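You operate a simulated robot arm through the tools that you are given. There is no shell and no other tool. Be economical: measure what you need, move in short steps, check, and stop when the job is done.

The job below is to be done with a simulated robot arm. You get a single attempt, and the scene is never put back.

JOB
Drain the filter bowl, set about 5 bar and change the air over from the white valve to the green.
Fine: the grey button drains the bowl; the white valve ends shut and then vented (the small white button vents), the green one open.

Only the result counts: the job must be done as asked and must still hold three seconds after the hand-in. Knocking over, shifting, dropping, spilling or breaking anything else fails it.

ROBOT AND FRAMES
A 5-joint arm with a fingered hand on a trunk, on a base that drives. Base frame: it is fixed to the floor where the robot stands at the start and does not move with it; the origin is under the middle of the robot, x ahead of it, y to its left, z up; the surface under the hand at the start is at about z = 0.88. Lengths are in m, angles in rad, forces in N, time in s.
With the tool pointing down near the work surface it reaches from about 0.24 to 0.56 m from the robot's upright axis, wherever it stands. Its first joint turns from -2.007 to 2.007 rad. Places, roughly: air pipes [0.8, -0.2, 1.3]; big gauge [0.9, -0.1, 1.5]; black air knob [0.9, 0, 1.3]; black wall handle [1, 0, 1.1]; blue wall handle [0.5, -0.5, 1.1]; green wall handle [0.7, -0.3, 1.2]; grey button [0.9, 0, 1.2]; red wall handle [0.8, -0.2, 1.2]; small white button [0.5, -0.2, 0.9]; small white gauge [0.6, -0.5, 1.4]; white wall handle [0.6, -0.4, 1.2]. The tool tilts only in the upright plane through the base axis and itself; it spins freely about its own axis. Payload 2.9 kg.
The TCP is the grasp point between the finger pads, 0.022 m short of the fingertips. In the tool frame z runs along the fingers and y along their closing line. The gripper opens to 0.124 m. The gripper's body begins 0.06 m behind the TCP. The gripper is a hand of 3 fingers: y runs from the thumb to the fingers, the wrist lies at [0, 0, -0.218] in the tool frame, and closing takes about 1.5 s.
Orientation is told as [roll, pitch, yaw] about the base's x, y, z axes, in that order, counted from this pose: with the fingers straight down and closing along the base's y, the tool's x points along the base's -x, its y along +y and its z along -z.

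CONTROLS
- The arm moves only by the tool send_rows. Its argument "deltas" is one flat list of numbers, 6 for each row, row after row: the shift along the tool's x, y, z in m, then the turn, a rotation vector about the tool's x, y, z in rad. In form: [x, y, z, ax, ay, az, x, y, z, ax, ay, az, ...]. A call has 1 to 20 rows; each row shifts and turns the commanded pose from where the row before left it, along the tool's axes as they then stand. "claw" is the opening, from 0 (shut) to 1 (fully open), set as the call begins (left out, the last holds). A row lasts 0.2 s, in which the tool goes at most 0.05 m and 0.15 rad; a call with a longer step from one row to the next is refused whole, and so is a gripper value outside its range. Where a pose cannot be reached the arm comes as near as it can. A force on the tool above 40 N (or 10 N above the force at the start of the call, whichever is more), or a blocked arm, ends the call early, and 0.2 s more pass. Each finger travels about 0.153 m/s and halts on what it meets, pressing with about 27 N; the grip force reading is that of the motor and also rises with nothing between the fingers. The clock runs only during rows and for 0.2 s after the last one: add rows that do not move to give the fingers time. It gives the time, the measured TCP pose, the force on the tool (base axes), the opening and the grip force at its end, in the units of the frame above (readings bear some noise), with the torque about the TCP (base axes, N m) and any sound that the robot's microphone picked up.
- Cameras (640 x 400 px; columns grow to the right, rows downward): "scene" is now at [0.0214, 0.1135, 1.7621]; the picture's right is [-0.35, -0.94, 0.00], its down [-0.57, 0.21, -0.79] and it looks along [0.74, -0.28, -0.61] (base axes); focal length 252 px, centre (320, 200). "wrist" rides on the gripper at [0.064, -0.037, -0.075] in the tool frame; the picture's right is [0.50, 0.87, 0.00], its down [-0.62, 0.36, -0.70] and it looks along [-0.61, 0.35, 0.71] (tool axes); focal length 230 px, centre (320, 200). There is no depth. A picture from a camera that has moved, and an enlarged one, comes with that camera's place and axes in the base frame and with its lens.
- snapshot(camera): a new picture of that camera. No time passes.
- move_column(by): slides the trunk up (or, below 0, down) by that many m; the arm and the scene camera ride with it, the base frame stays. It gives what a move gives, with no picture.
- base_move(legs): drives the robot by 1 to 6 legs, each [ahead, left, turn to the left] in m, m and rad, along the robot's own axes; the way and the turn of a leg run together, so that a leg with both is an arc; at most 1.5 m and 3.142 rad a leg. The arm and the cameras ride along, it lands a little off, and it stops where it bumps. It gives what a move gives.
- move_fingers(finger1, finger2, thumb_bend): sets how far each is bent, from 0 (flat) to 100 (curled in); at 30 the hand is open as for a grip, at 70 the pads meet at the TCP. One left out holds its place. A second passes; each finger stops where it meets its share of the squeeze, and holds until it gets a number again. A gripper value or a shape takes the hand back. It gives what a move gives, with no picture; readings hold the bend of each and the force on the fingers (four entries, about 0 where the hand has none), thumb and palm.
- hand_shape(shape): the hand has 3 fingers and takes this shape, open, in about a second: jaw (thumb against the fingers, like two jaws); tri (thumb and two fingers); tip (a fingertip pinch); poke (one finger out to press); point (the index stretched); flat (the hand flat); cup (the hand cupped); fist (a fist). The gripper value then closes the fingers along that shape, each until it touches; the sizes above hold for jaw. It gives what a move gives, with no picture.
- pan_tilt(pan, tilt): turns the head with the scene camera to pan (to the left, within 2.705 rad either way) and tilt (down, from -0.506 to 1.204), counted from straight ahead of the robot. It gives what a move gives.
- inspect(camera, box): a new picture of the part [left, top, right, bottom] of that camera's present view, enlarged. No time passes.
- finish_job(): hands the job in; it is judged then, once.

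Work in short steps. Places have to be worked out from the pictures, the camera data and where the tool is seen: move nearer, look again, correct. Check each grasp and each placing, and mend what went wrong. You have 120 turns and 98 pictures in all, those below and enlarged ones among them. Open the gripper and draw the arm clear of the work before you hand the job in, unless the task says otherwise; then end with one line.

The tools are called after "Call:" as a command line: name --argument value ..., lists and objects as JSON in quotes. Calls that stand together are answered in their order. send_rows: Moves the arm, as the interface text tells. Its arguments: {"type":"object","properties":{"deltas":{"type":"array"},"claw":{"type":"number"}},"required":["deltas"]} The other tools are called the same way: move_column (by) slides the trunk up or down; hand_shape (shape) gives the hand a shape; move_fingers (finger1, finger2, thumb_bend) moves the fingers one by one; base_move (legs) drives the base; pan_tilt (pan, tilt) turns the head that bears the scene camera; snapshot (camera) takes a picture; inspect (camera, box) takes an enlarged picture of a part of a camera's view; finish_job () hands the job in.

At the start:

```text
t: 0.0
position: [0.3245, 0.0075, 1.4948]
tool_rot: [0.0, 0.001, 0.001]
force: [-0.3, 0.6, -0.4]
moment: [0.0, -0.03, -0.01]
grip_width: 0.1238
grasp_force: 0.1
shape: jaw
bend: [30.0, 30.0, 30.0]
finger forces: [0.1, 0.1, 0.0, 0.1, 0.1, 0.1]
trunk travel left (down, up): [-0.845, 0.145]
robot x, y, heading: [0.0006, 0.0002, -0.0]
head pan, tilt: [-0.356, 0.658]
```

scene: 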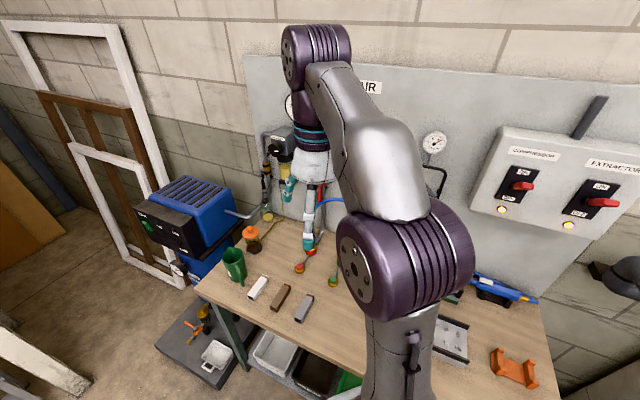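
wrist: 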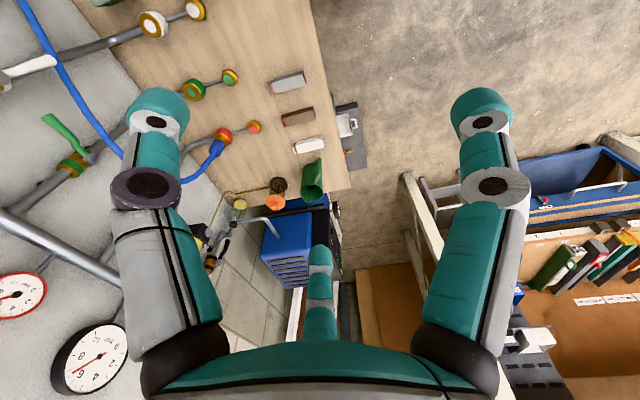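

The arm hides much of the panel. I'll take enlarged views first to see what's where.

Call:
inspect --camera "scene" --box '[220, 60, 480, 300]'

Call:
inspect --camera "wrist" --box '[0, 0, 320, 400]'

```text
1.67 times, centred on (350, 180) of scene
camera zoom: at [0.0214, 0.1135, 1.7621], right [-0.35, -0.94, 0.0], down [-0.57, 0.21, -0.79], along [0.74, -0.28, -0.61], focal length 420 px, centre (270, 233)
```

zoom: 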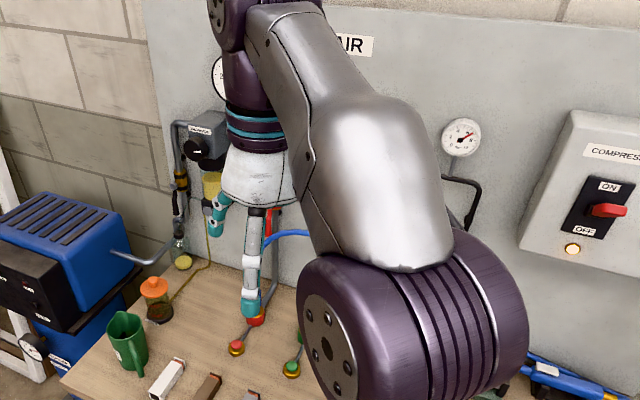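

```text
1.00 times, centred on (160, 200) of wrist (not enlarged: the box is as wide or as high as the picture)
camera zoom: at [0.2606, -0.0289, 1.5706], right [-0.5, 0.87, 0.0], down [0.62, 0.36, 0.7], along [0.61, 0.35, -0.71], focal length 230 px, centre (480, 200)
```

zoom: 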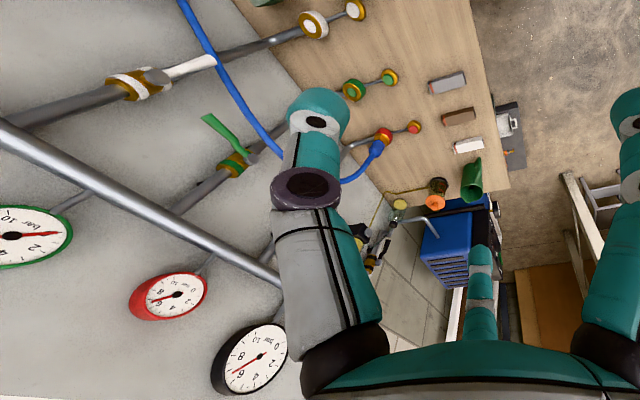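

I'll swing the arm left out of the scene camera's view.

Call:
send_rows --deltas '[0, 0.045, 0, 0, 0, 0, 0, 0.045, 0, 0, 0, 0, 0.01, 0.045, 0, 0, 0, 0, 0.02, 0.04, 0, 0, 0, 0, 0.02, 0.04, 0, 0, 0, 0, 0.03, 0.04, 0, 0, 0, 0, 0.03, 0.035, 0, 0, 0, 0, 0.04, 0.02, 0, 0, 0, 0, 0.04, 0.01, 0, 0, 0, 0, 0.04, 0.01, 0, 0, 0, 0]'

Call:
snapshot --camera "scene"

```text
t: 2.2
position: [0.086, 0.3305, 1.4726]
tool_rot: [0.002, -0.003, -0.002]
force: [0.5, -0.1, -0.2]
moment: [-0.02, -0.01, 0.0]
grip_width: 0.1241
grasp_force: 0.0
shape: jaw
bend: [30.0, 30.0, 30.0]
finger forces: [0.2, 0.1, 0.0, 0.0, 0.1, 0.0]
out of reach, approached as far as the arm can: row 3, 4, 5, 6, 7, 8, 10
trunk travel left (down, up): [-0.845, 0.145]
robot x, y, heading: [-0.0013, -0.0015, 0.001]
head pan, tilt: [-0.356, 0.658]
```

```text
93 pictures are left
camera scene: at [0.0194, 0.1143, 1.762], right [-0.35, -0.94, 0.0], down [-0.57, 0.21, -0.79], along [0.74, -0.28, -0.61], focal length 252 px, centre (320, 200)
```

scene: 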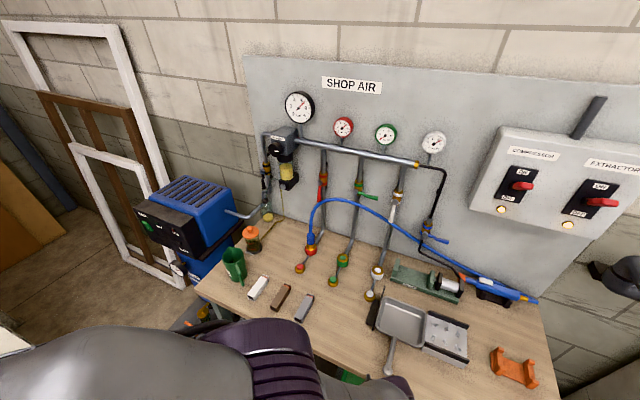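

Clear view now. I'll enlarge the air panel.

Call:
inspect --camera "scene" --box '[240, 80, 352, 150]'

Call:
inspect --camera "scene" --box '[240, 140, 352, 210]'

Call:
inspect --camera "scene" --box '[340, 120, 468, 200]'

Call:
inspect --camera "scene" --box '[290, 190, 482, 310]'

```text
5.71 times, centred on (296, 115) of scene
camera zoom: at [0.0194, 0.1143, 1.762], right [-0.35, -0.94, 0.0], down [-0.57, 0.21, -0.79], along [0.74, -0.28, -0.61], focal length 1438 px, centre (457, 686)
```

zoom: 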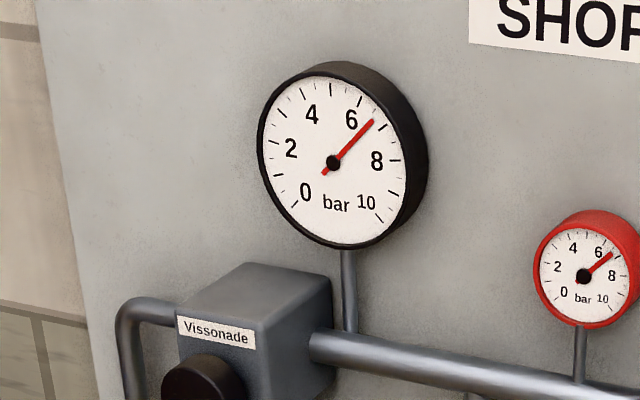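

```text
5.71 times, centred on (296, 175) of scene
camera zoom: at [0.0194, 0.1143, 1.762], right [-0.35, -0.94, 0.0], down [-0.57, 0.21, -0.79], along [0.74, -0.28, -0.61], focal length 1438 px, centre (457, 343)
```

zoom: 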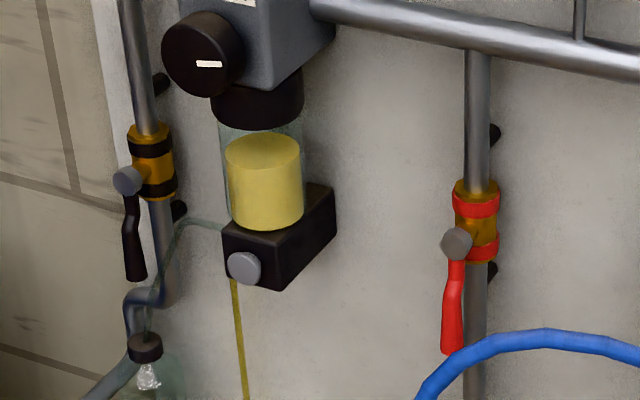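

```text
5.00 times, centred on (404, 160) of scene
camera zoom: at [0.0194, 0.1143, 1.762], right [-0.35, -0.94, 0.0], down [-0.57, 0.21, -0.79], along [0.74, -0.28, -0.61], focal length 1258 px, centre (-100, 400)
```

zoom: 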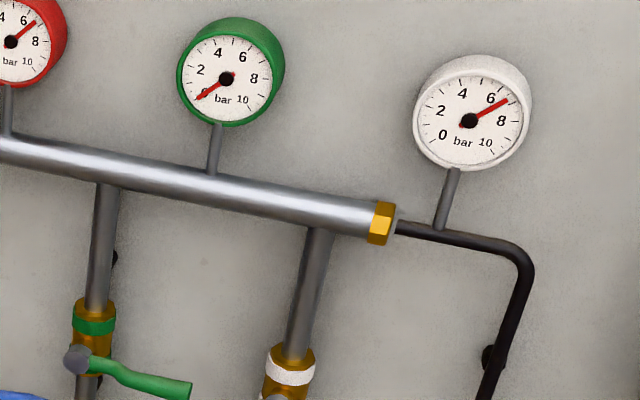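

```text
3.33 times, centred on (386, 250) of scene
camera zoom: at [0.0194, 0.1143, 1.762], right [-0.35, -0.94, 0.0], down [-0.57, 0.21, -0.79], along [0.74, -0.28, -0.61], focal length 839 px, centre (100, 33)
```

zoom: 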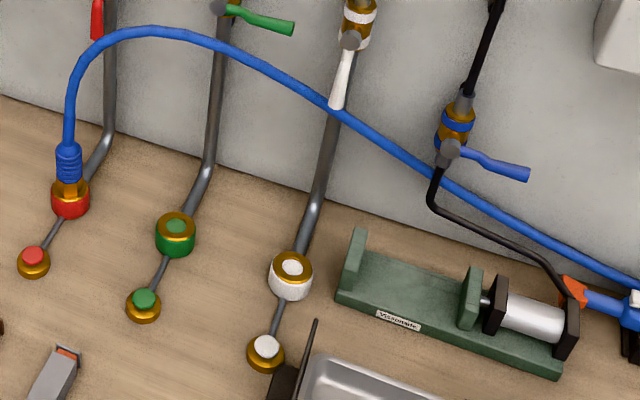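

Red, white and black are open (handles in line), green and blue are shut; the header reads about 6.5 bar. The wall normal lies near -0.76 rad, and the regulator is about 0.58 m to the left along the wall. I'll check the floor in that direction before driving.

Call:
pan_tilt --pan 0.6 --tilt 1.1

Call:
snapshot --camera "scene"

```text
t: 3.4
position: [0.0888, 0.328, 1.4718]
tool_rot: [0.002, -0.001, 0.001]
force: [-0.6, 0.8, -0.4]
moment: [0.0, 0.01, 0.02]
grip_width: 0.124
grasp_force: 0.1
shape: jaw
bend: [30.0, 30.0, 30.0]
finger forces: [0.0, 0.0, 0.1, 0.1, 0.0, 0.0]
trunk travel left (down, up): [-0.845, 0.145]
robot x, y, heading: [0.0023, 0.0013, 0.003]
head pan, tilt: [0.6, 1.1]
```

```text
88 pictures are left
camera scene: at [-0.0075, 0.1793, 1.7284], right [0.56, -0.83, 0.0], down [-0.74, -0.5, -0.45], along [0.38, 0.26, -0.89], focal length 252 px, centre (320, 200)
```

scene: 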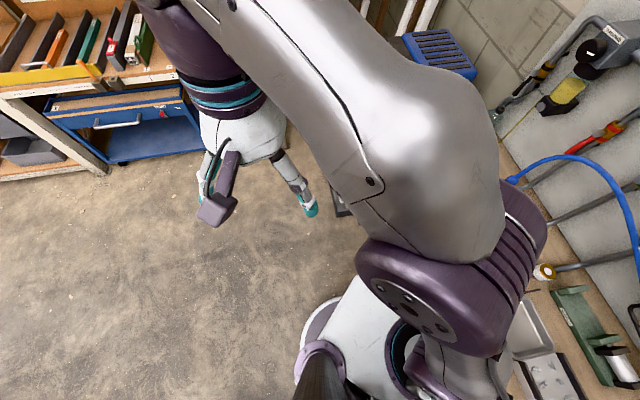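

The floor on the left looks free. I'll drive about 0.35 m parallel to the wall, then look again.

Call:
base_move --legs '[[0.24, 0.25, 0]]'

Call:
pan_tilt --pan -0.5 --tilt 0.8

Call:
snapshot --camera "scene"

```text
t: 5.7
position: [0.3274, 0.5756, 1.4731]
tool_rot: [0.001, 0.0, -0.001]
force: [0.2, -0.8, 0.6]
moment: [-0.01, 0.0, -0.02]
grip_width: 0.1237
grasp_force: 0.1
shape: jaw
bend: [30.0, 30.0, 30.0]
finger forces: [0.0, 0.0, 0.1, 0.1, 0.1, 0.0]
trunk travel left (down, up): [-0.845, 0.145]
robot x, y, heading: [0.2356, 0.2453, 0.001]
head pan, tilt: [0.6, 1.1]
```

```text
t: 7.0
position: [0.3265, 0.5759, 1.4728]
tool_rot: [0.001, 0.001, -0.002]
force: [-0.2, -0.3, -0.7]
moment: [0.04, 0.0, 0.03]
grip_width: 0.1238
grasp_force: 0.1
shape: jaw
bend: [30.0, 30.0, 30.0]
finger forces: [0.0, 0.0, 0.0, 0.0, 0.0, 0.0]
trunk travel left (down, up): [-0.845, 0.145]
robot x, y, heading: [0.2433, 0.2499, -0.003]
head pan, tilt: [-0.499, 0.799]
```

```text
87 pictures are left
camera scene: at [0.2497, 0.3518, 1.7501], right [-0.48, -0.88, 0.0], down [-0.63, 0.34, -0.7], along [0.61, -0.33, -0.72], focal length 252 px, centre (320, 200)
```

scene: 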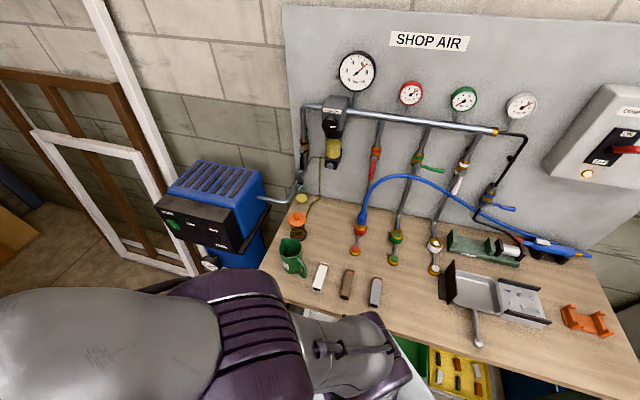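

Now a second viewpoint: I'll enlarge for triangulation of knob, button and valves.

Call:
inspect --camera "scene" --box '[280, 85, 392, 155]'

Call:
inspect --camera "scene" --box '[290, 140, 402, 210]'

Call:
inspect --camera "scene" --box '[380, 130, 508, 210]'

Call:
inspect --camera "scene" --box '[340, 200, 468, 280]'

```text
5.71 times, centred on (336, 120) of scene
camera zoom: at [0.2497, 0.3518, 1.7501], right [-0.48, -0.88, 0.0], down [-0.63, 0.34, -0.7], along [0.61, -0.33, -0.72], focal length 1438 px, centre (229, 657)
```

zoom: 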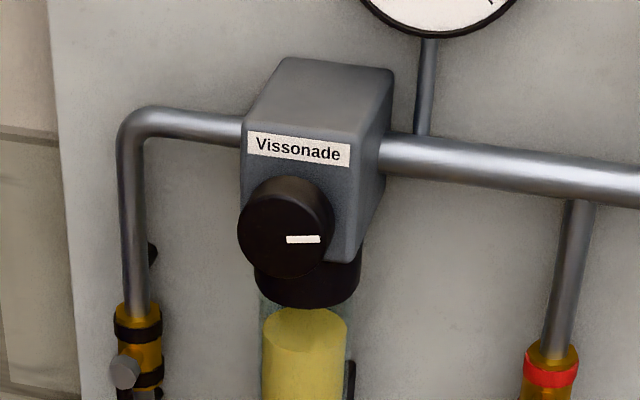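

```text
5.71 times, centred on (346, 175) of scene
camera zoom: at [0.2497, 0.3518, 1.7501], right [-0.48, -0.88, 0.0], down [-0.63, 0.34, -0.7], along [0.61, -0.33, -0.72], focal length 1438 px, centre (171, 343)
```

zoom: 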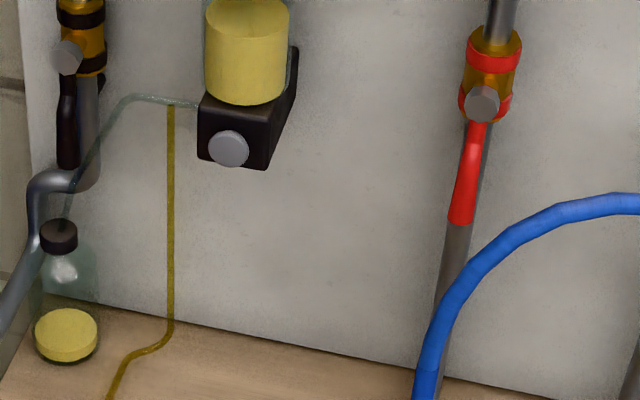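

```text
5.00 times, centred on (444, 170) of scene
camera zoom: at [0.2497, 0.3518, 1.7501], right [-0.48, -0.88, 0.0], down [-0.63, 0.34, -0.7], along [0.61, -0.33, -0.72], focal length 1258 px, centre (-300, 350)
```

zoom: 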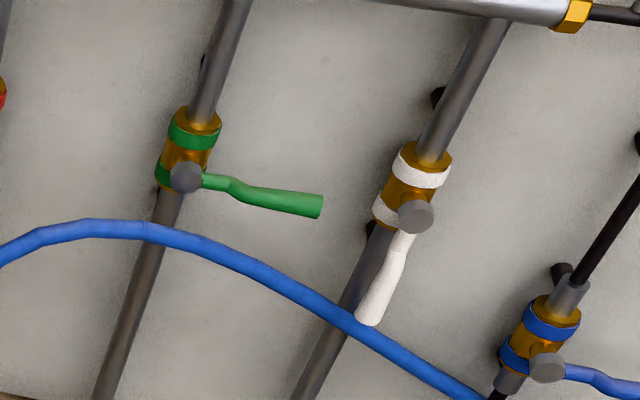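

```text
5.00 times, centred on (404, 240) of scene
camera zoom: at [0.2497, 0.3518, 1.7501], right [-0.48, -0.88, 0.0], down [-0.63, 0.34, -0.7], along [0.61, -0.33, -0.72], focal length 1258 px, centre (-100, 0)
```

zoom: 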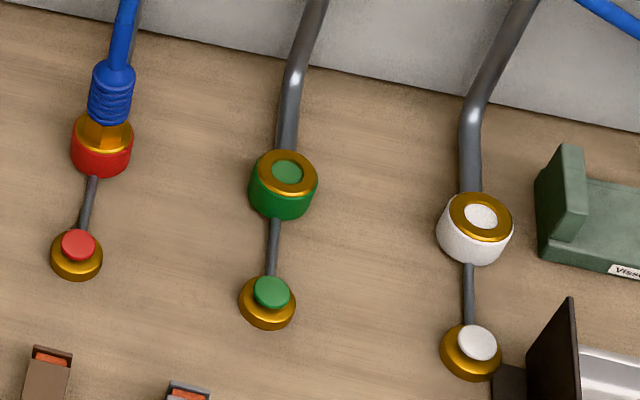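

Triangulation: knob face at about (0.913, -0.038, 1.318), grey button about (0.913, -0.052, 1.14), wall normal near -0.74 rad. I'll drive about 0.235 m further so the robot stands square in front of them.

Call:
base_move --legs '[[0.155, 0.17, 0]]'

```text
t: 8.7
position: [0.4817, 0.7438, 1.4741]
tool_rot: [0.002, -0.001, 0.006]
force: [-0.1, 0.5, 0.0]
moment: [0.0, 0.02, 0.01]
grip_width: 0.1241
grasp_force: 0.0
shape: jaw
bend: [30.0, 30.0, 30.0]
finger forces: [0.0, 0.0, 0.0, 0.0, 0.0, 0.1]
trunk travel left (down, up): [-0.845, 0.145]
robot x, y, heading: [0.3952, 0.4107, 0.009]
head pan, tilt: [-0.499, 0.799]
```

The robot is placed. I'll swing the arm round to face the wall at a radius of 0.34 m.

Call:
send_rows --deltas '[-0.0438, -0.0148, 0, 0, 0, 0, -0.0418, -0.0208, 0, 0, 0, 0, -0.0385, -0.0262, 0, 0, 0, 0, -0.0345, -0.0312, 0, 0, 0, 0, -0.0299, -0.0357, 0, 0, 0, 0, -0.0248, -0.0394, 0, 0, 0, 0, -0.0192, -0.0424, 0, 0, 0, 0, -0.0132, -0.0446, 0, 0, 0, 0, -0.007, -0.046, 0, 0, 0, 0, -0.0006, -0.0466, 0, 0, 0, 0, 0.0057, -0.0462, 0, 0, 0, 0, 0.012, -0.045, 0, 0, 0, 0, 0.0181, -0.0429, 0, 0, 0, 0, 0.0237, -0.04, 0, 0, 0, 0, 0.0289, -0.0365, 0, 0, 0, 0]'

Call:
send_rows --deltas '[0, 0, 0, 0, 0, -0.15, 0, 0, 0, 0, 0, -0.15, 0, 0, 0, 0, 0, -0.15, 0, 0, 0, 0, 0, -0.15, 0, 0, 0, 0, 0, -0.15, 0, 0, 0, 0, 0, -0.15, 0, 0, 0, 0, 0, -0.15, 0, 0, 0, 0, 0, -0.15, 0, 0, 0, 0, 0, -0.15, 0, 0, 0, 0, 0, -0.15, 0, 0, 0, 0, 0, -0.15, 0, 0, 0, 0, 0, -0.15, 0, 0, 0, 0, 0, -0.15, 0, 0, 0, 0, 0, -0.15, 0, 0, 0, 0, 0, -0.15, 0, 0, 0, 0, 0, -0.15]'

```text
t: 11.9
position: [0.6473, 0.1808, 1.4715]
tool_rot: [0.003, 0.0, 0.005]
force: [0.1, 0.5, 0.5]
moment: [0.02, -0.03, 0.0]
grip_width: 0.1238
grasp_force: 0.0
shape: jaw
bend: [30.0, 30.0, 30.0]
finger forces: [0.0, 0.1, 0.0, 0.1, 0.0, 0.0]
trunk travel left (down, up): [-0.845, 0.145]
robot x, y, heading: [0.3915, 0.413, 0.006]
head pan, tilt: [-0.499, 0.799]
```

```text
t: 15.3
position: [0.6152, 0.6501, 1.4718]
tool_rot: [0.0, 0.002, 2.403]
force: [-0.5, 0.5, 0.2]
moment: [0.0, 0.0, 0.0]
grip_width: 0.1242
grasp_force: 0.0
shape: jaw
bend: [30.0, 30.0, 30.0]
finger forces: [0.1, 0.0, 0.1, 0.1, 0.0, 0.0]
out of reach, approached as far as the arm can: row 4, 5, 6, 7, 8, 9, 10, 11, 12, 13, 14, 15, 16
trunk travel left (down, up): [-0.845, 0.145]
robot x, y, heading: [0.3982, 0.4141, 0.007]
head pan, tilt: [-0.499, 0.799]
```

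The wrist spin has a limit near ±π/2 relative to the arm plane, so the arm swung instead. I'll undo the spin and swing back, using the camera-below orientation.

Call:
send_rows --deltas '[0, 0, 0, 0, 0, 0.15, 0, 0, 0, 0, 0, 0.15, 0, 0, 0, 0, 0, 0.15, 0, 0, 0, 0, 0, 0.15, 0, 0, 0, 0, 0, 0.15, 0, 0, 0, 0, 0, 0.15, 0, 0, 0, 0, 0, 0.15, 0, 0, 0, 0, 0, 0.15, 0, 0, 0, 0, 0, 0.15, 0, 0, 0, 0, 0, 0.15, 0, 0, 0, 0, 0, 0.15, 0, 0, 0, 0, 0, 0.15, 0, 0, 0, 0, 0, 0.15, 0, 0, 0, 0, 0, 0.15, 0, 0, 0, 0, 0, 0.15, 0, 0, 0, 0, 0, 0.15]'

```text
t: 18.7
position: [0.617, 0.649, 1.4718]
tool_rot: [-0.001, -0.001, 0.004]
force: [0.6, 0.6, 0.9]
moment: [0.01, -0.02, 0.04]
grip_width: 0.124
grasp_force: 0.1
shape: jaw
bend: [30.0, 30.0, 30.0]
finger forces: [0.0, 0.0, 0.0, 0.0, 0.0, 0.0]
trunk travel left (down, up): [-0.845, 0.145]
robot x, y, heading: [0.3928, 0.4156, 0.001]
head pan, tilt: [-0.499, 0.799]
```

Call:
send_rows --deltas '[-0.0285, -0.0303, 0, 0, 0, 0, -0.0243, -0.0337, 0, 0, 0, 0, -0.0198, -0.0366, 0, 0, 0, 0, -0.0148, -0.0388, 0, 0, 0, 0, -0.0097, -0.0405, 0, 0, 0, 0, -0.0043, -0.0413, 0, 0, 0, 0, 0.001, -0.0416, 0, 0, 0, 0, 0.0064, -0.041, 0, 0, 0, 0, 0.0117, -0.0399, 0, 0, 0, 0, 0.0168, -0.0381, 0, 0, 0, 0, 0.0215, -0.0355, 0, 0, 0, 0, 0.026, -0.0325, 0, 0, 0, 0, 0, 0, 0, 0, 0, 0.148, 0, 0, 0, 0, 0, 0.148, 0, 0, 0, 0, 0, 0.148, 0, 0, 0, 0, 0, 0.148, 0, 0, 0, 0, 0, 0.148]'

Call:
pan_tilt --pan -0.6 --tilt 0.6

Call:
snapshot --camera "scene"

Call:
snapshot --camera "wrist"

```text
t: 22.3
position: [0.6368, 0.1988, 1.4713]
tool_rot: [0.001, 0.001, -0.737]
force: [-0.1, -1.0, -0.6]
moment: [0.02, 0.01, 0.02]
grip_width: 0.124
grasp_force: 0.1
shape: jaw
bend: [30.0, 30.0, 30.0]
finger forces: [0.0, 0.0, 0.0, 0.0, 0.0, 0.0]
trunk travel left (down, up): [-0.845, 0.145]
robot x, y, heading: [0.393, 0.4148, 0.003]
head pan, tilt: [-0.499, 0.799]
```

```text
t: 23.1
position: [0.6377, 0.1999, 1.4726]
tool_rot: [-0.001, 0.002, -0.733]
force: [0.2, 0.0, 0.6]
moment: [0.02, 0.02, 0.01]
grip_width: 0.1242
grasp_force: 0.1
shape: jaw
bend: [30.0, 30.0, 30.0]
finger forces: [0.1, 0.0, 0.0, 0.0, 0.1, 0.0]
trunk travel left (down, up): [-0.845, 0.145]
robot x, y, heading: [0.3928, 0.4179, 0.001]
head pan, tilt: [-0.6, 0.6]
```

```text
82 pictures are left
camera scene: at [0.4066, 0.5078, 1.767], right [-0.56, -0.83, 0.0], down [-0.47, 0.32, -0.82], along [0.68, -0.46, -0.57], focal length 252 px, centre (320, 200)
```

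scene: 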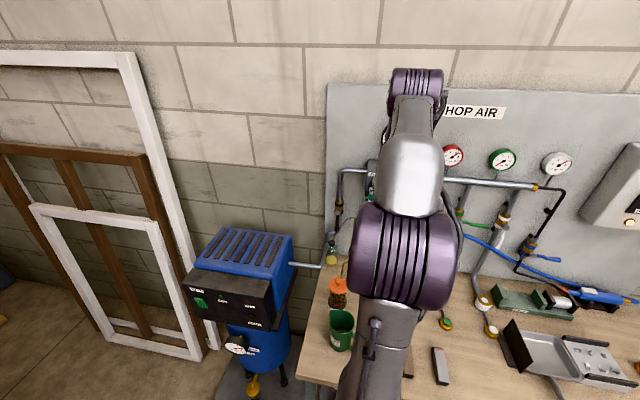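

```text
81 pictures are left
camera wrist: at [0.5653, 0.2143, 1.5473], right [0.21, 0.98, 0.0], down [0.7, -0.15, 0.7], along [0.69, -0.15, -0.71], focal length 230 px, centre (320, 200)
```

wrist: 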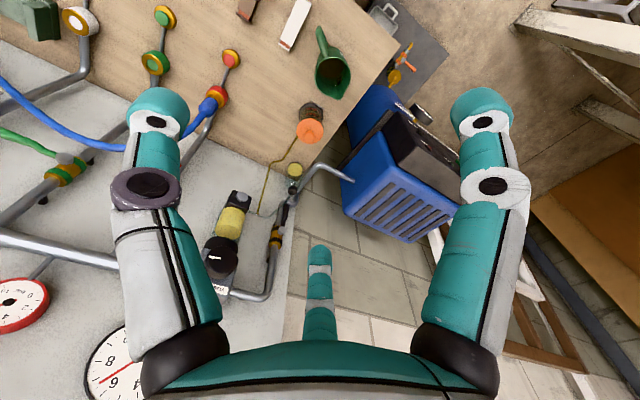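

The knob position agrees with the triangulation. Now I'll tilt the tool to horizontal about the wrist, keeping the hand about 15 cm off the wall fittings and above them.

Call:
send_rows --deltas '[-0.031, 0, -0.0022, 0, -0.1428, 0, -0.031, 0, -0.0022, 0, -0.1428, 0, -0.031, 0, -0.0022, 0, -0.1428, 0, -0.031, 0, -0.0022, 0, -0.1428, 0, -0.031, 0, -0.0022, 0, -0.1428, 0, -0.031, 0, -0.0022, 0, -0.1428, 0, -0.031, 0, -0.0022, 0, -0.1428, 0, -0.031, 0, -0.0022, 0, -0.1428, 0, -0.031, 0, -0.0022, 0, -0.1428, 0, -0.031, 0, -0.0022, 0, -0.1428, 0, -0.031, 0, -0.0022, 0, -0.1428, 0]' --claw 0

Call:
snapshot --camera "wrist"

```text
t: 25.5
position: [0.8236, 0.0763, 1.6881]
tool_rot: [1.94, -1.569, -2.683]
force: [-0.7, -0.2, -0.9]
moment: [0.03, -0.01, 0.01]
grip_width: 0.0
grasp_force: 27.2
shape: jaw
bend: [70.0, 70.0, 70.0]
finger forces: [0.0, 0.0, 0.0, 0.0, 0.0, 0.0]
out of reach, approached as far as the arm can: row 1, 2, 3, 4, 7
trunk travel left (down, up): [-0.845, 0.145]
robot x, y, heading: [0.3936, 0.4175, 0.006]
head pan, tilt: [-0.6, 0.6]
```

```text
80 pictures are left
camera wrist: at [0.7428, 0.0994, 1.6245], right [0.59, 0.64, -0.5], down [-0.28, 0.74, 0.62], along [0.76, -0.22, 0.61], focal length 230 px, centre (320, 200)
```

wrist: 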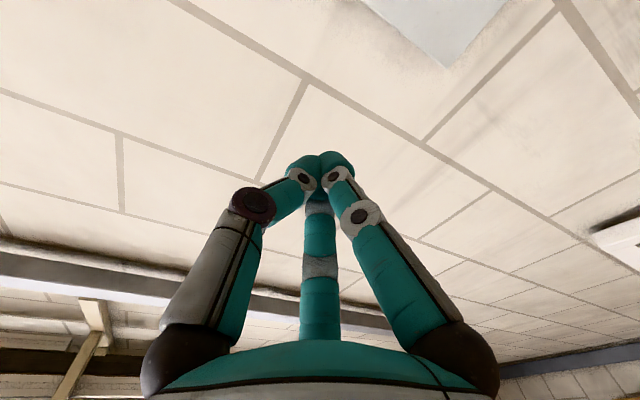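

From below this camera sees mostly ceiling; spinning 1.4 rad puts it on the left side of the hand. I'll spin and lower the trunk 0.5 m so the hand is at button height.

Call:
send_rows --deltas '[0, 0, 0, 0, 0, 0.14, 0, 0, 0, 0, 0, 0.14, 0, 0, 0, 0, 0, 0.14, 0, 0, 0, 0, 0, 0.14, 0, 0, 0, 0, 0, 0.14, 0, 0, 0, 0, 0, 0.14, 0, 0, 0, 0, 0, 0.14, 0, 0, 0, 0, 0, 0.14, 0, 0, 0, 0, 0, 0.14, 0, 0, 0, 0, 0, 0.14]'

Call:
move_column --by -0.5

Call:
snapshot --camera "wrist"

Call:
snapshot --camera "scene"

```text
t: 27.7
position: [0.8243, 0.0768, 1.6888]
tool_rot: [1.569, -0.168, -2.31]
force: [0.8, -0.9, -0.2]
moment: [-0.03, 0.0, 0.0]
grip_width: 0.0
grasp_force: 26.5
shape: jaw
bend: [70.0, 70.0, 70.0]
finger forces: [0.0, 0.0, 0.0, 0.0, 0.0, 0.0]
trunk travel left (down, up): [-0.845, 0.145]
robot x, y, heading: [0.3934, 0.4132, 0.006]
head pan, tilt: [-0.6, 0.6]
```

```text
refused: -0.5 is not a number from -0.4 to 0.4
```

```text
79 pictures are left
camera wrist: at [0.8069, 0.1697, 1.6421], right [0.43, 0.47, 0.77], down [-0.89, 0.07, 0.46], along [0.16, -0.88, 0.45], focal length 230 px, centre (320, 200)
```

wrist: 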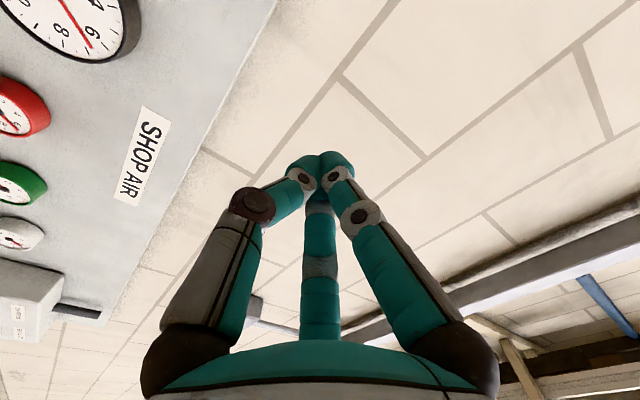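

```text
78 pictures are left
camera scene: at [0.4066, 0.5078, 1.7671], right [-0.56, -0.83, 0.0], down [-0.47, 0.32, -0.83], along [0.68, -0.46, -0.56], focal length 252 px, centre (320, 200)
```

scene: 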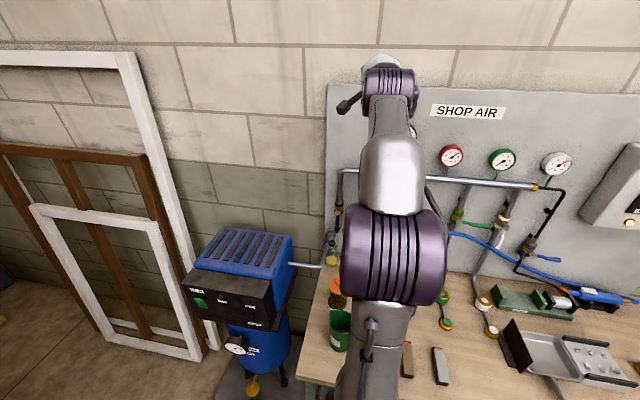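

The gauges are in the wrist view with this spin, which is handy. Lowering the trunk in two steps.

Call:
move_column --by -0.4

Call:
snapshot --camera "wrist"

Call:
snapshot --camera "scene"

```text
t: 31.5
position: [0.8254, 0.0763, 1.2891]
tool_rot: [1.569, -0.169, -2.31]
force: [0.2, -0.8, -0.8]
moment: [0.01, 0.0, -0.01]
grip_width: 0.0
grasp_force: 27.1
shape: jaw
bend: [70.0, 70.0, 70.0]
finger forces: [0.1, 0.0, 0.0, 0.0, 0.0, 0.1]
trunk travel left (down, up): [-0.445, 0.545]
robot x, y, heading: [0.3939, 0.4124, 0.004]
head pan, tilt: [-0.6, 0.6]
```

```text
77 pictures are left
camera wrist: at [0.8068, 0.1696, 1.242], right [0.43, 0.47, 0.77], down [-0.89, 0.07, 0.46], along [0.16, -0.88, 0.45], focal length 230 px, centre (320, 200)
```

wrist: 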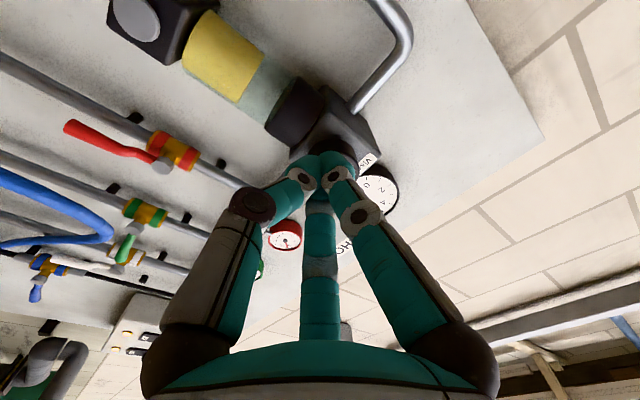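

```text
76 pictures are left
camera scene: at [0.4066, 0.5077, 1.3671], right [-0.56, -0.83, 0.0], down [-0.47, 0.32, -0.83], along [0.68, -0.46, -0.56], focal length 252 px, centre (320, 200)
```

scene: 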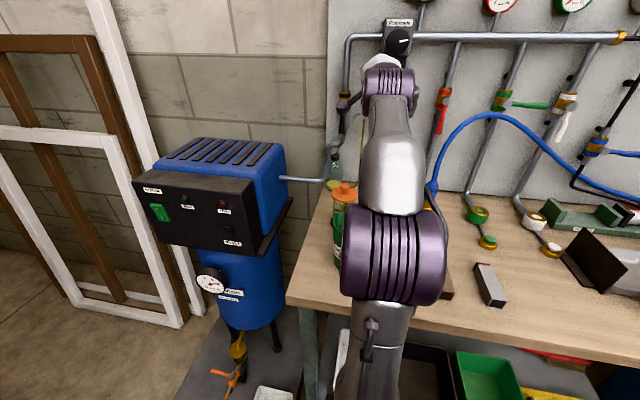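

Both cameras see the fittings. The button is judged at about (0.895, -0.05, 1.148). I'll lower the trunk 0.14 m and shift right 0.035 m.

Call:
move_column --by -0.14

Call:
send_rows --deltas '[-0.0173, -0.003, 0, 0, 0, 0, -0.0173, -0.003, 0, 0, 0, 0, 0, 0, 0, 0, 0, 0]'

Call:
snapshot --camera "wrist"

Call:
snapshot --camera "scene"

```text
t: 33.2
position: [0.8232, 0.0774, 1.1479]
tool_rot: [1.568, -0.169, -2.311]
force: [-0.6, 0.5, 0.5]
moment: [0.02, 0.0, 0.01]
grip_width: 0.0002
grasp_force: 27.3
shape: jaw
bend: [70.0, 70.0, 70.0]
finger forces: [0.0, 0.0, 0.0, 0.1, 0.0, 0.0]
trunk travel left (down, up): [-0.305, 0.685]
robot x, y, heading: [0.3946, 0.4172, 0.003]
head pan, tilt: [-0.6, 0.6]
```

```text
t: 34.0
position: [0.8237, 0.0766, 1.1485]
tool_rot: [1.569, -0.169, -2.311]
force: [0.7, 0.0, -0.4]
moment: [-0.03, -0.02, 0.01]
grip_width: 0.0
grasp_force: 27.4
shape: jaw
bend: [70.0, 70.0, 70.0]
finger forces: [0.0, 0.0, 0.1, 0.1, 0.0, 0.0]
out of reach, approached as far as the arm can: row 1, 2
trunk travel left (down, up): [-0.305, 0.685]
robot x, y, heading: [0.3965, 0.4107, 0.004]
head pan, tilt: [-0.6, 0.6]
```

```text
75 pictures are left
camera wrist: at [0.8069, 0.1696, 1.102], right [0.43, 0.47, 0.77], down [-0.89, 0.07, 0.46], along [0.16, -0.88, 0.45], focal length 230 px, centre (320, 200)
```

wrist: 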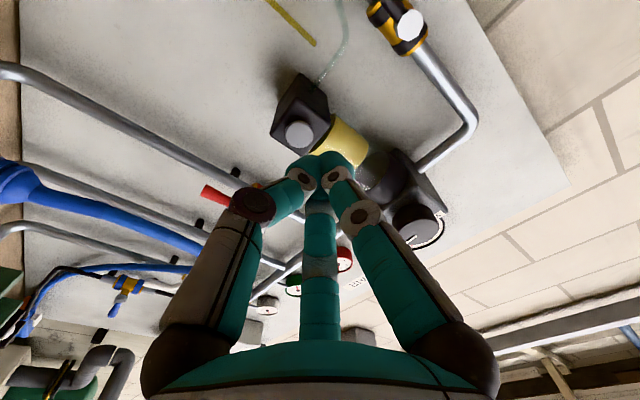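

```text
74 pictures are left
camera scene: at [0.4066, 0.5077, 1.2271], right [-0.56, -0.83, 0.0], down [-0.47, 0.32, -0.83], along [0.68, -0.46, -0.56], focal length 252 px, centre (320, 200)
```

scene: 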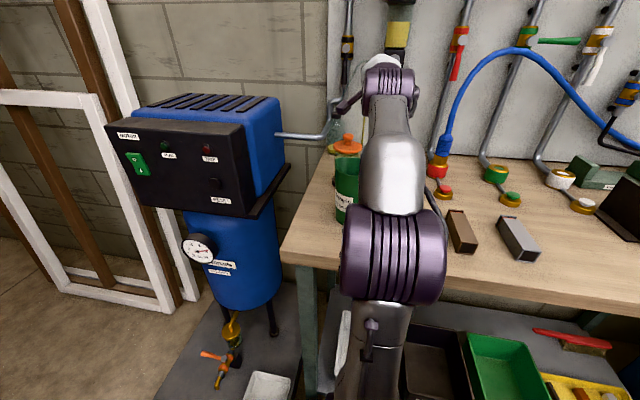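

The arm's plane sits about 0.044 m left of the base centre, so I correct laterally with the base. From two wrist rays the button is at about (0.889, -0.041, 1.157); I drive 0.042 m right along the wall.

Call:
base_move --legs '[[-0.0285, -0.031, 0]]'

Call:
send_rows --deltas '[0, 0.009, 0.04, 0, 0, 0, 0, 0, 0.02, 0, 0, 0, 0, 0, 0, 0, 0, 0]'

Call:
snapshot --camera "wrist"

```text
t: 34.9
position: [0.7955, 0.0448, 1.1501]
tool_rot: [1.568, -0.169, -2.312]
force: [-0.5, 0.0, 0.9]
moment: [0.0, -0.01, 0.02]
grip_width: 0.0002
grasp_force: 26.9
shape: jaw
bend: [70.0, 70.0, 70.0]
finger forces: [0.0, 0.1, 0.0, 0.1, 0.0, 0.0]
trunk travel left (down, up): [-0.305, 0.685]
robot x, y, heading: [0.3674, 0.3837, 0.005]
head pan, tilt: [-0.6, 0.6]
```

```text
t: 35.7
position: [0.8403, 0.0039, 1.1573]
tool_rot: [1.567, -0.169, -2.309]
force: [-0.2, 0.2, -0.9]
moment: [-0.02, 0.02, 0.02]
grip_width: 0.0
grasp_force: 27.0
shape: jaw
bend: [70.0, 70.0, 70.0]
finger forces: [0.0, 0.0, 0.0, 0.0, 0.0, 0.0]
trunk travel left (down, up): [-0.305, 0.685]
robot x, y, heading: [0.3661, 0.3851, 0.005]
head pan, tilt: [-0.6, 0.6]
```

```text
73 pictures are left
camera wrist: at [0.8228, 0.0979, 1.1111], right [0.43, 0.47, 0.77], down [-0.89, 0.07, 0.46], along [0.16, -0.88, 0.45], focal length 230 px, centre (320, 200)
```

wrist: 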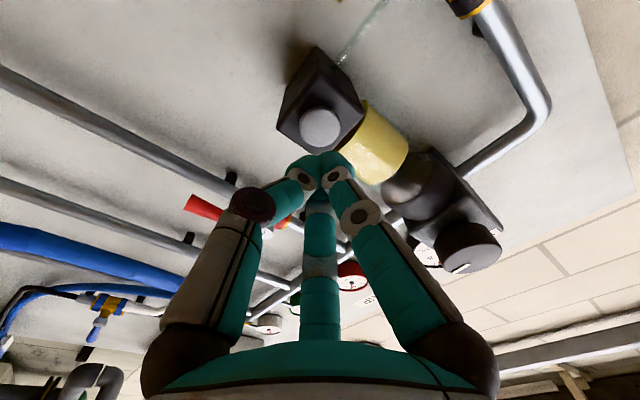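

The button lies on the tool axis, about 0.068 m ahead of the TCP (fingertips 0.045 m away). I'll advance and press gently.

Call:
send_rows --deltas '[0, 0, 0.02, 0, 0, 0, 0, 0, 0.018, 0, 0, 0, 0, 0, 0.004, 0, 0, 0, 0, 0, 0.004, 0, 0, 0, 0, 0, 0.003, 0, 0, 0, 0, 0, 0.003, 0, 0, 0, 0, 0, 0, 0, 0, 0]'

Call:
snapshot --camera "wrist"

```text
t: 37.3
position: [0.8569, -0.0127, 1.1371]
tool_rot: [1.57, -0.168, -2.311]
force: [0.1, 0.0, 0.6]
moment: [-0.01, 0.02, 0.02]
grip_width: 0.0
grasp_force: 27.1
shape: jaw
bend: [70.0, 70.0, 70.0]
finger forces: [0.1, 0.0, 0.0, 0.0, 0.0, 0.1]
out of reach, approached as far as the arm can: row 1, 2, 3, 5
trunk travel left (down, up): [-0.305, 0.685]
robot x, y, heading: [0.3664, 0.3825, 0.007]
head pan, tilt: [-0.6, 0.6]
```

```text
72 pictures are left
camera wrist: at [0.8404, 0.0804, 1.0903], right [0.43, 0.47, 0.77], down [-0.89, 0.07, 0.46], along [0.16, -0.88, 0.45], focal length 230 px, centre (320, 200)
```

wrist: 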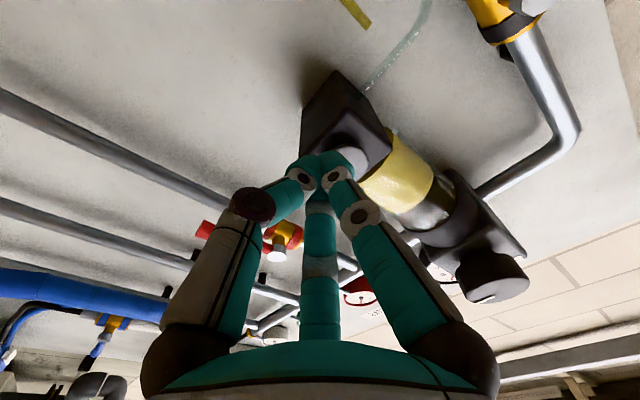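

The arm ran out of reach because it's stretched high relative to its shoulder. I'll back off, raise the trunk 0.25 m, and lower the hand the same amount with the arm.

Call:
send_rows --deltas '[0, 0, -0.04, 0, 0, 0, 0, 0, -0.04, 0, 0, 0, 0, 0, 0, 0, 0, 0]'

Call:
move_column --by 0.25

Call:
send_rows --deltas '[0.0076, -0.0443, 0, 0, 0, 0, 0.0076, -0.0443, 0, 0, 0, 0, 0.0076, -0.0443, 0, 0, 0, 0, 0.0076, -0.0443, 0, 0, 0, 0, 0.0076, -0.0443, 0, 0, 0, 0, 0, 0, 0, 0, 0, 0]'

Call:
snapshot --camera "wrist"

```text
t: 38.1
position: [0.7998, 0.0405, 1.1377]
tool_rot: [1.569, -0.168, -2.312]
force: [-0.4, 0.3, 0.1]
moment: [-0.02, 0.0, -0.02]
grip_width: 0.0001
grasp_force: 27.5
shape: jaw
bend: [70.0, 70.0, 70.0]
finger forces: [0.0, 0.1, 0.1, 0.0, 0.0, 0.0]
trunk travel left (down, up): [-0.305, 0.685]
robot x, y, heading: [0.3612, 0.3842, 0.002]
head pan, tilt: [-0.6, 0.6]
```

```text
t: 40.6
position: [0.8008, 0.0405, 1.3886]
tool_rot: [1.569, -0.169, -2.31]
force: [0.8, -0.3, 0.3]
moment: [-0.02, -0.01, 0.02]
grip_width: 0.0
grasp_force: 27.2
shape: jaw
bend: [70.0, 70.0, 70.0]
finger forces: [0.0, 0.0, 0.0, 0.0, 0.0, 0.0]
trunk travel left (down, up): [-0.555, 0.435]
robot x, y, heading: [0.3627, 0.3826, 0.005]
head pan, tilt: [-0.6, 0.6]
```

```text
t: 42.0
position: [0.7983, 0.0399, 1.1637]
tool_rot: [1.569, -0.168, -2.313]
force: [-0.6, 0.2, 0.3]
moment: [0.02, 0.0, 0.02]
grip_width: 0.0001
grasp_force: 27.0
shape: jaw
bend: [70.0, 70.0, 70.0]
finger forces: [0.0, 0.0, 0.0, 0.0, 0.0, 0.1]
trunk travel left (down, up): [-0.555, 0.435]
robot x, y, heading: [0.3621, 0.3807, -0.002]
head pan, tilt: [-0.6, 0.6]
```

```text
71 pictures are left
camera wrist: at [0.7813, 0.1335, 1.1174], right [0.43, 0.47, 0.77], down [-0.89, 0.07, 0.46], along [0.16, -0.88, 0.45], focal length 230 px, centre (320, 200)
```

wrist: 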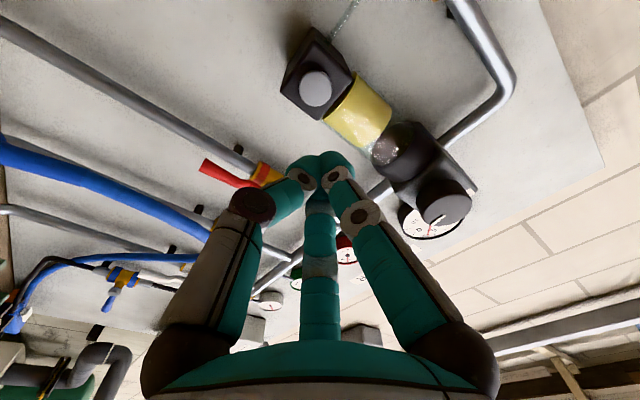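

Button about (0.887, -0.035, 1.155), TCP 8 mm too high. Correct and advance again.

Call:
send_rows --deltas '[0.0015, -0.008, 0.03, 0, 0, 0, 0, 0, 0.03, 0, 0, 0, 0, 0, 0.02, 0, 0, 0, 0, 0, 0.005, 0, 0, 0, 0, 0, 0.004, 0, 0, 0, 0, 0, 0.004, 0, 0, 0, 0, 0, 0.003, 0, 0, 0, 0, 0, 0, 0, 0, 0]'

Call:
snapshot --camera "wrist"

```text
t: 43.8
position: [0.8696, -0.0232, 1.1551]
tool_rot: [1.569, -0.169, -2.312]
force: [-1.9, 2.4, -0.2]
moment: [0.0, 0.01, -0.03]
grip_width: 0.0002
grasp_force: 27.1
shape: jaw
bend: [70.0, 70.0, 70.0]
finger forces: [0.0, 0.0, 0.0, 0.1, 0.0, 0.0]
trunk travel left (down, up): [-0.555, 0.435]
robot x, y, heading: [0.3698, 0.3838, 0.004]
head pan, tilt: [-0.6, 0.6]
heard: click
```

```text
70 pictures are left
camera wrist: at [0.8524, 0.0691, 1.1095], right [0.43, 0.47, 0.77], down [-0.89, 0.07, 0.46], along [0.16, -0.88, 0.45], focal length 230 px, centre (320, 200)
```

wrist: 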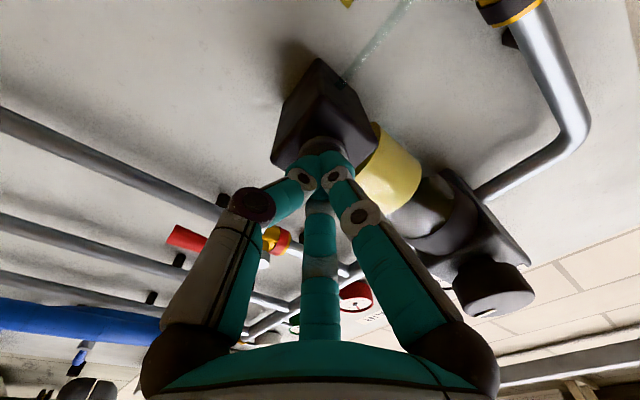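

A click, light contact: the button is pressed. I'll hold it about 4 s and watch the bowl level.

Call:
send_rows --deltas '[0, 0, 0.001, 0, 0, 0, 0, 0, 0, 0, 0, 0, 0, 0, 0, 0, 0, 0, 0, 0, 0, 0, 0, 0, 0, 0, 0, 0, 0, 0, 0, 0, 0, 0, 0, 0, 0, 0, 0, 0, 0, 0, 0, 0, 0, 0, 0, 0, 0, 0, 0, 0, 0, 0, 0, 0, 0, 0, 0, 0, 0, 0, 0, 0, 0, 0, 0, 0, 0, 0, 0, 0, 0, 0, 0, 0, 0, 0, 0, 0, 0, 0, 0, 0, 0, 0, 0, 0, 0, 0, 0, 0, 0, 0, 0, 0, 0, 0, 0, 0, 0, 0, 0, 0, 0, 0, 0, 0, 0, 0, 0, 0, 0, 0, 0, 0, 0, 0, 0, 0]'

Call:
snapshot --camera "wrist"

```text
t: 48.0
position: [0.8705, -0.0245, 1.1568]
tool_rot: [1.57, -0.17, -2.313]
force: [-3.1, 3.2, -1.7]
moment: [0.03, 0.03, 0.0]
grip_width: 0.0001
grasp_force: 27.2
shape: jaw
bend: [70.0, 70.0, 70.0]
finger forces: [0.1, 0.0, 0.1, 0.0, 0.0, 0.1]
trunk travel left (down, up): [-0.555, 0.435]
robot x, y, heading: [0.3661, 0.3817, 0.001]
head pan, tilt: [-0.6, 0.6]
```

```text
69 pictures are left
camera wrist: at [0.853, 0.0685, 1.1095], right [0.43, 0.47, 0.77], down [-0.89, 0.07, 0.46], along [0.16, -0.88, 0.45], focal length 230 px, centre (320, 200)
```

wrist: 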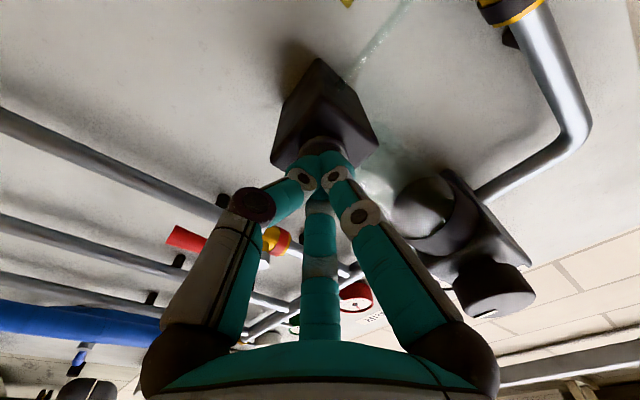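

The bowl looks empty. I'll enlarge to confirm before releasing.

Call:
inspect --camera "wrist" --box '[300, 80, 500, 280]'

```text
2.00 times, centred on (400, 180) of wrist
camera zoom: at [0.853, 0.0685, 1.1095], right [0.43, 0.47, 0.77], down [-0.89, 0.07, 0.46], along [0.16, -0.88, 0.45], focal length 460 px, centre (160, 240)
```

zoom: 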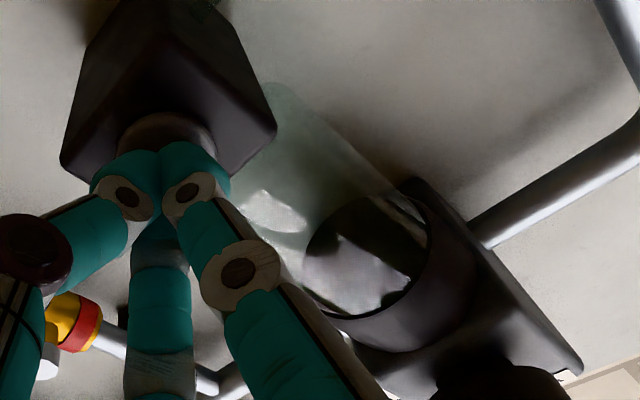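

The bowl is drained. I'll release the button, back off 9 cm, open the hand and rise to the knob, now judged at about (0.870, -0.010, 1.317).

Call:
send_rows --deltas '[0, 0, -0.045, 0, 0, 0, 0, 0, -0.045, 0, 0, 0, -0.0068, 0.0394, 0, 0, 0, 0, -0.0068, 0.0394, 0, 0, 0, 0, -0.0068, 0.0394, 0, 0, 0, 0, -0.0068, 0.0394, 0, 0, 0, 0, 0, 0, 0, 0, 0, 0]' --claw 1

Call:
snapshot --camera "wrist"

Call:
snapshot --camera "scene"

```text
t: 49.6
position: [0.8047, 0.0344, 1.3146]
tool_rot: [1.569, -0.17, -2.313]
force: [0.2, 0.6, -0.8]
moment: [0.04, 0.01, 0.01]
grip_width: 0.124
grasp_force: 0.0
shape: jaw
bend: [30.0, 30.0, 30.0]
finger forces: [0.1, 0.0, 0.0, 0.0, 0.0, 0.0]
trunk travel left (down, up): [-0.555, 0.435]
robot x, y, heading: [0.3684, 0.3821, 0.002]
head pan, tilt: [-0.6, 0.6]
```

```text
67 pictures are left
camera wrist: at [0.7878, 0.1278, 1.2679], right [0.43, 0.47, 0.77], down [-0.89, 0.07, 0.46], along [0.16, -0.88, 0.45], focal length 230 px, centre (320, 200)
```

wrist: 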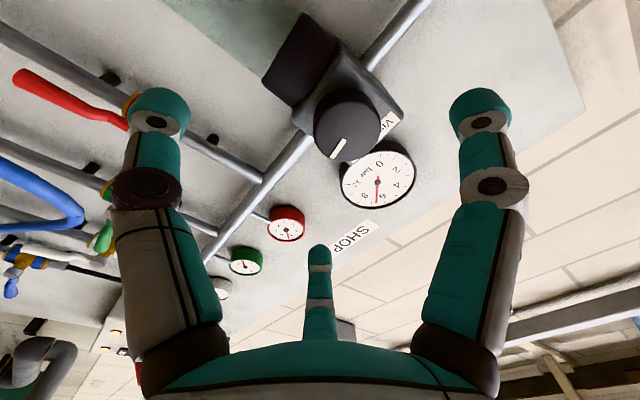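

```text
66 pictures are left
camera scene: at [0.3783, 0.476, 1.4771], right [-0.56, -0.83, 0.0], down [-0.47, 0.32, -0.83], along [0.68, -0.46, -0.57], focal length 252 px, centre (320, 200)
```

scene: 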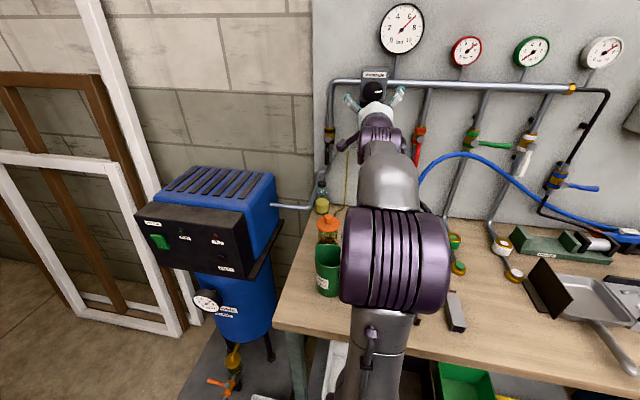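

I now see the knob's white mark and the gauge (~6.5). The knob axis seems about 6–10 mm left and 2 cm above the tool axis; I'll correct with a slight yaw and advance 3 cm.

Call:
send_rows --deltas '[0.0023, 0.0217, 0.0, -0.0017, 0.0098, 0, 0, 0, 0.03, 0, 0, 0, 0, 0, 0, 0, 0, 0]'

Call:
snapshot --camera "wrist"

Call:
inspect --camera "scene" --box '[330, 0, 450, 130]'

```text
t: 50.4
position: [0.8296, 0.0203, 1.3357]
tool_rot: [1.571, -0.17, -2.302]
force: [-0.2, 0.6, -2.0]
moment: [-0.01, 0.0, 0.01]
grip_width: 0.1239
grasp_force: 0.0
shape: jaw
bend: [30.0, 30.0, 30.0]
finger forces: [0.0, 0.1, 0.0, 0.0, 0.0, 0.0]
trunk travel left (down, up): [-0.555, 0.435]
robot x, y, heading: [0.3626, 0.3819, 0.003]
head pan, tilt: [-0.6, 0.6]
```

```text
65 pictures are left
camera wrist: at [0.8118, 0.1124, 1.2895], right [0.43, 0.48, 0.77], down [-0.89, 0.06, 0.46], along [0.17, -0.88, 0.45], focal length 230 px, centre (320, 200)
```

wrist: 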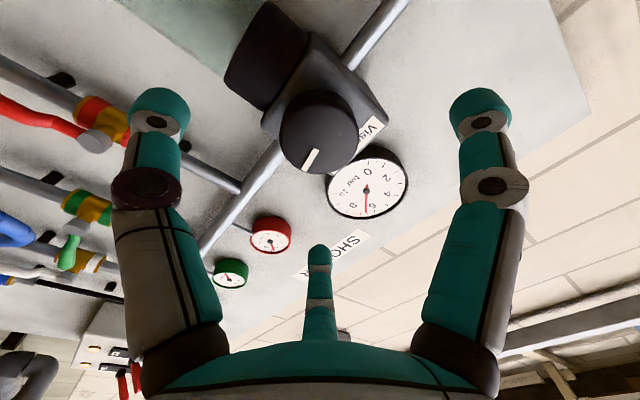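

```text
3.08 times, centred on (390, 65) of scene
camera zoom: at [0.3773, 0.477, 1.477], right [-0.56, -0.83, 0.0], down [-0.47, 0.32, -0.83], along [0.68, -0.46, -0.56], focal length 774 px, centre (105, 615)
```

zoom: 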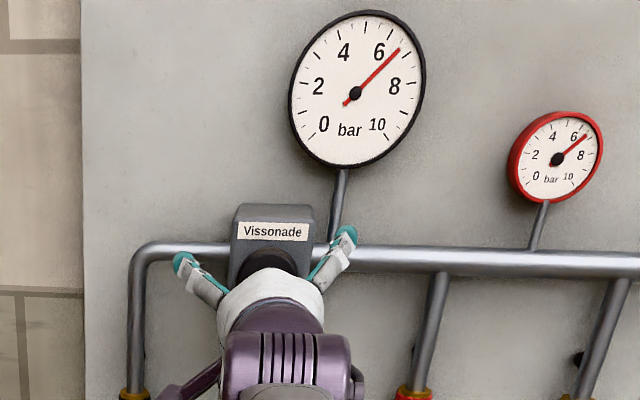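

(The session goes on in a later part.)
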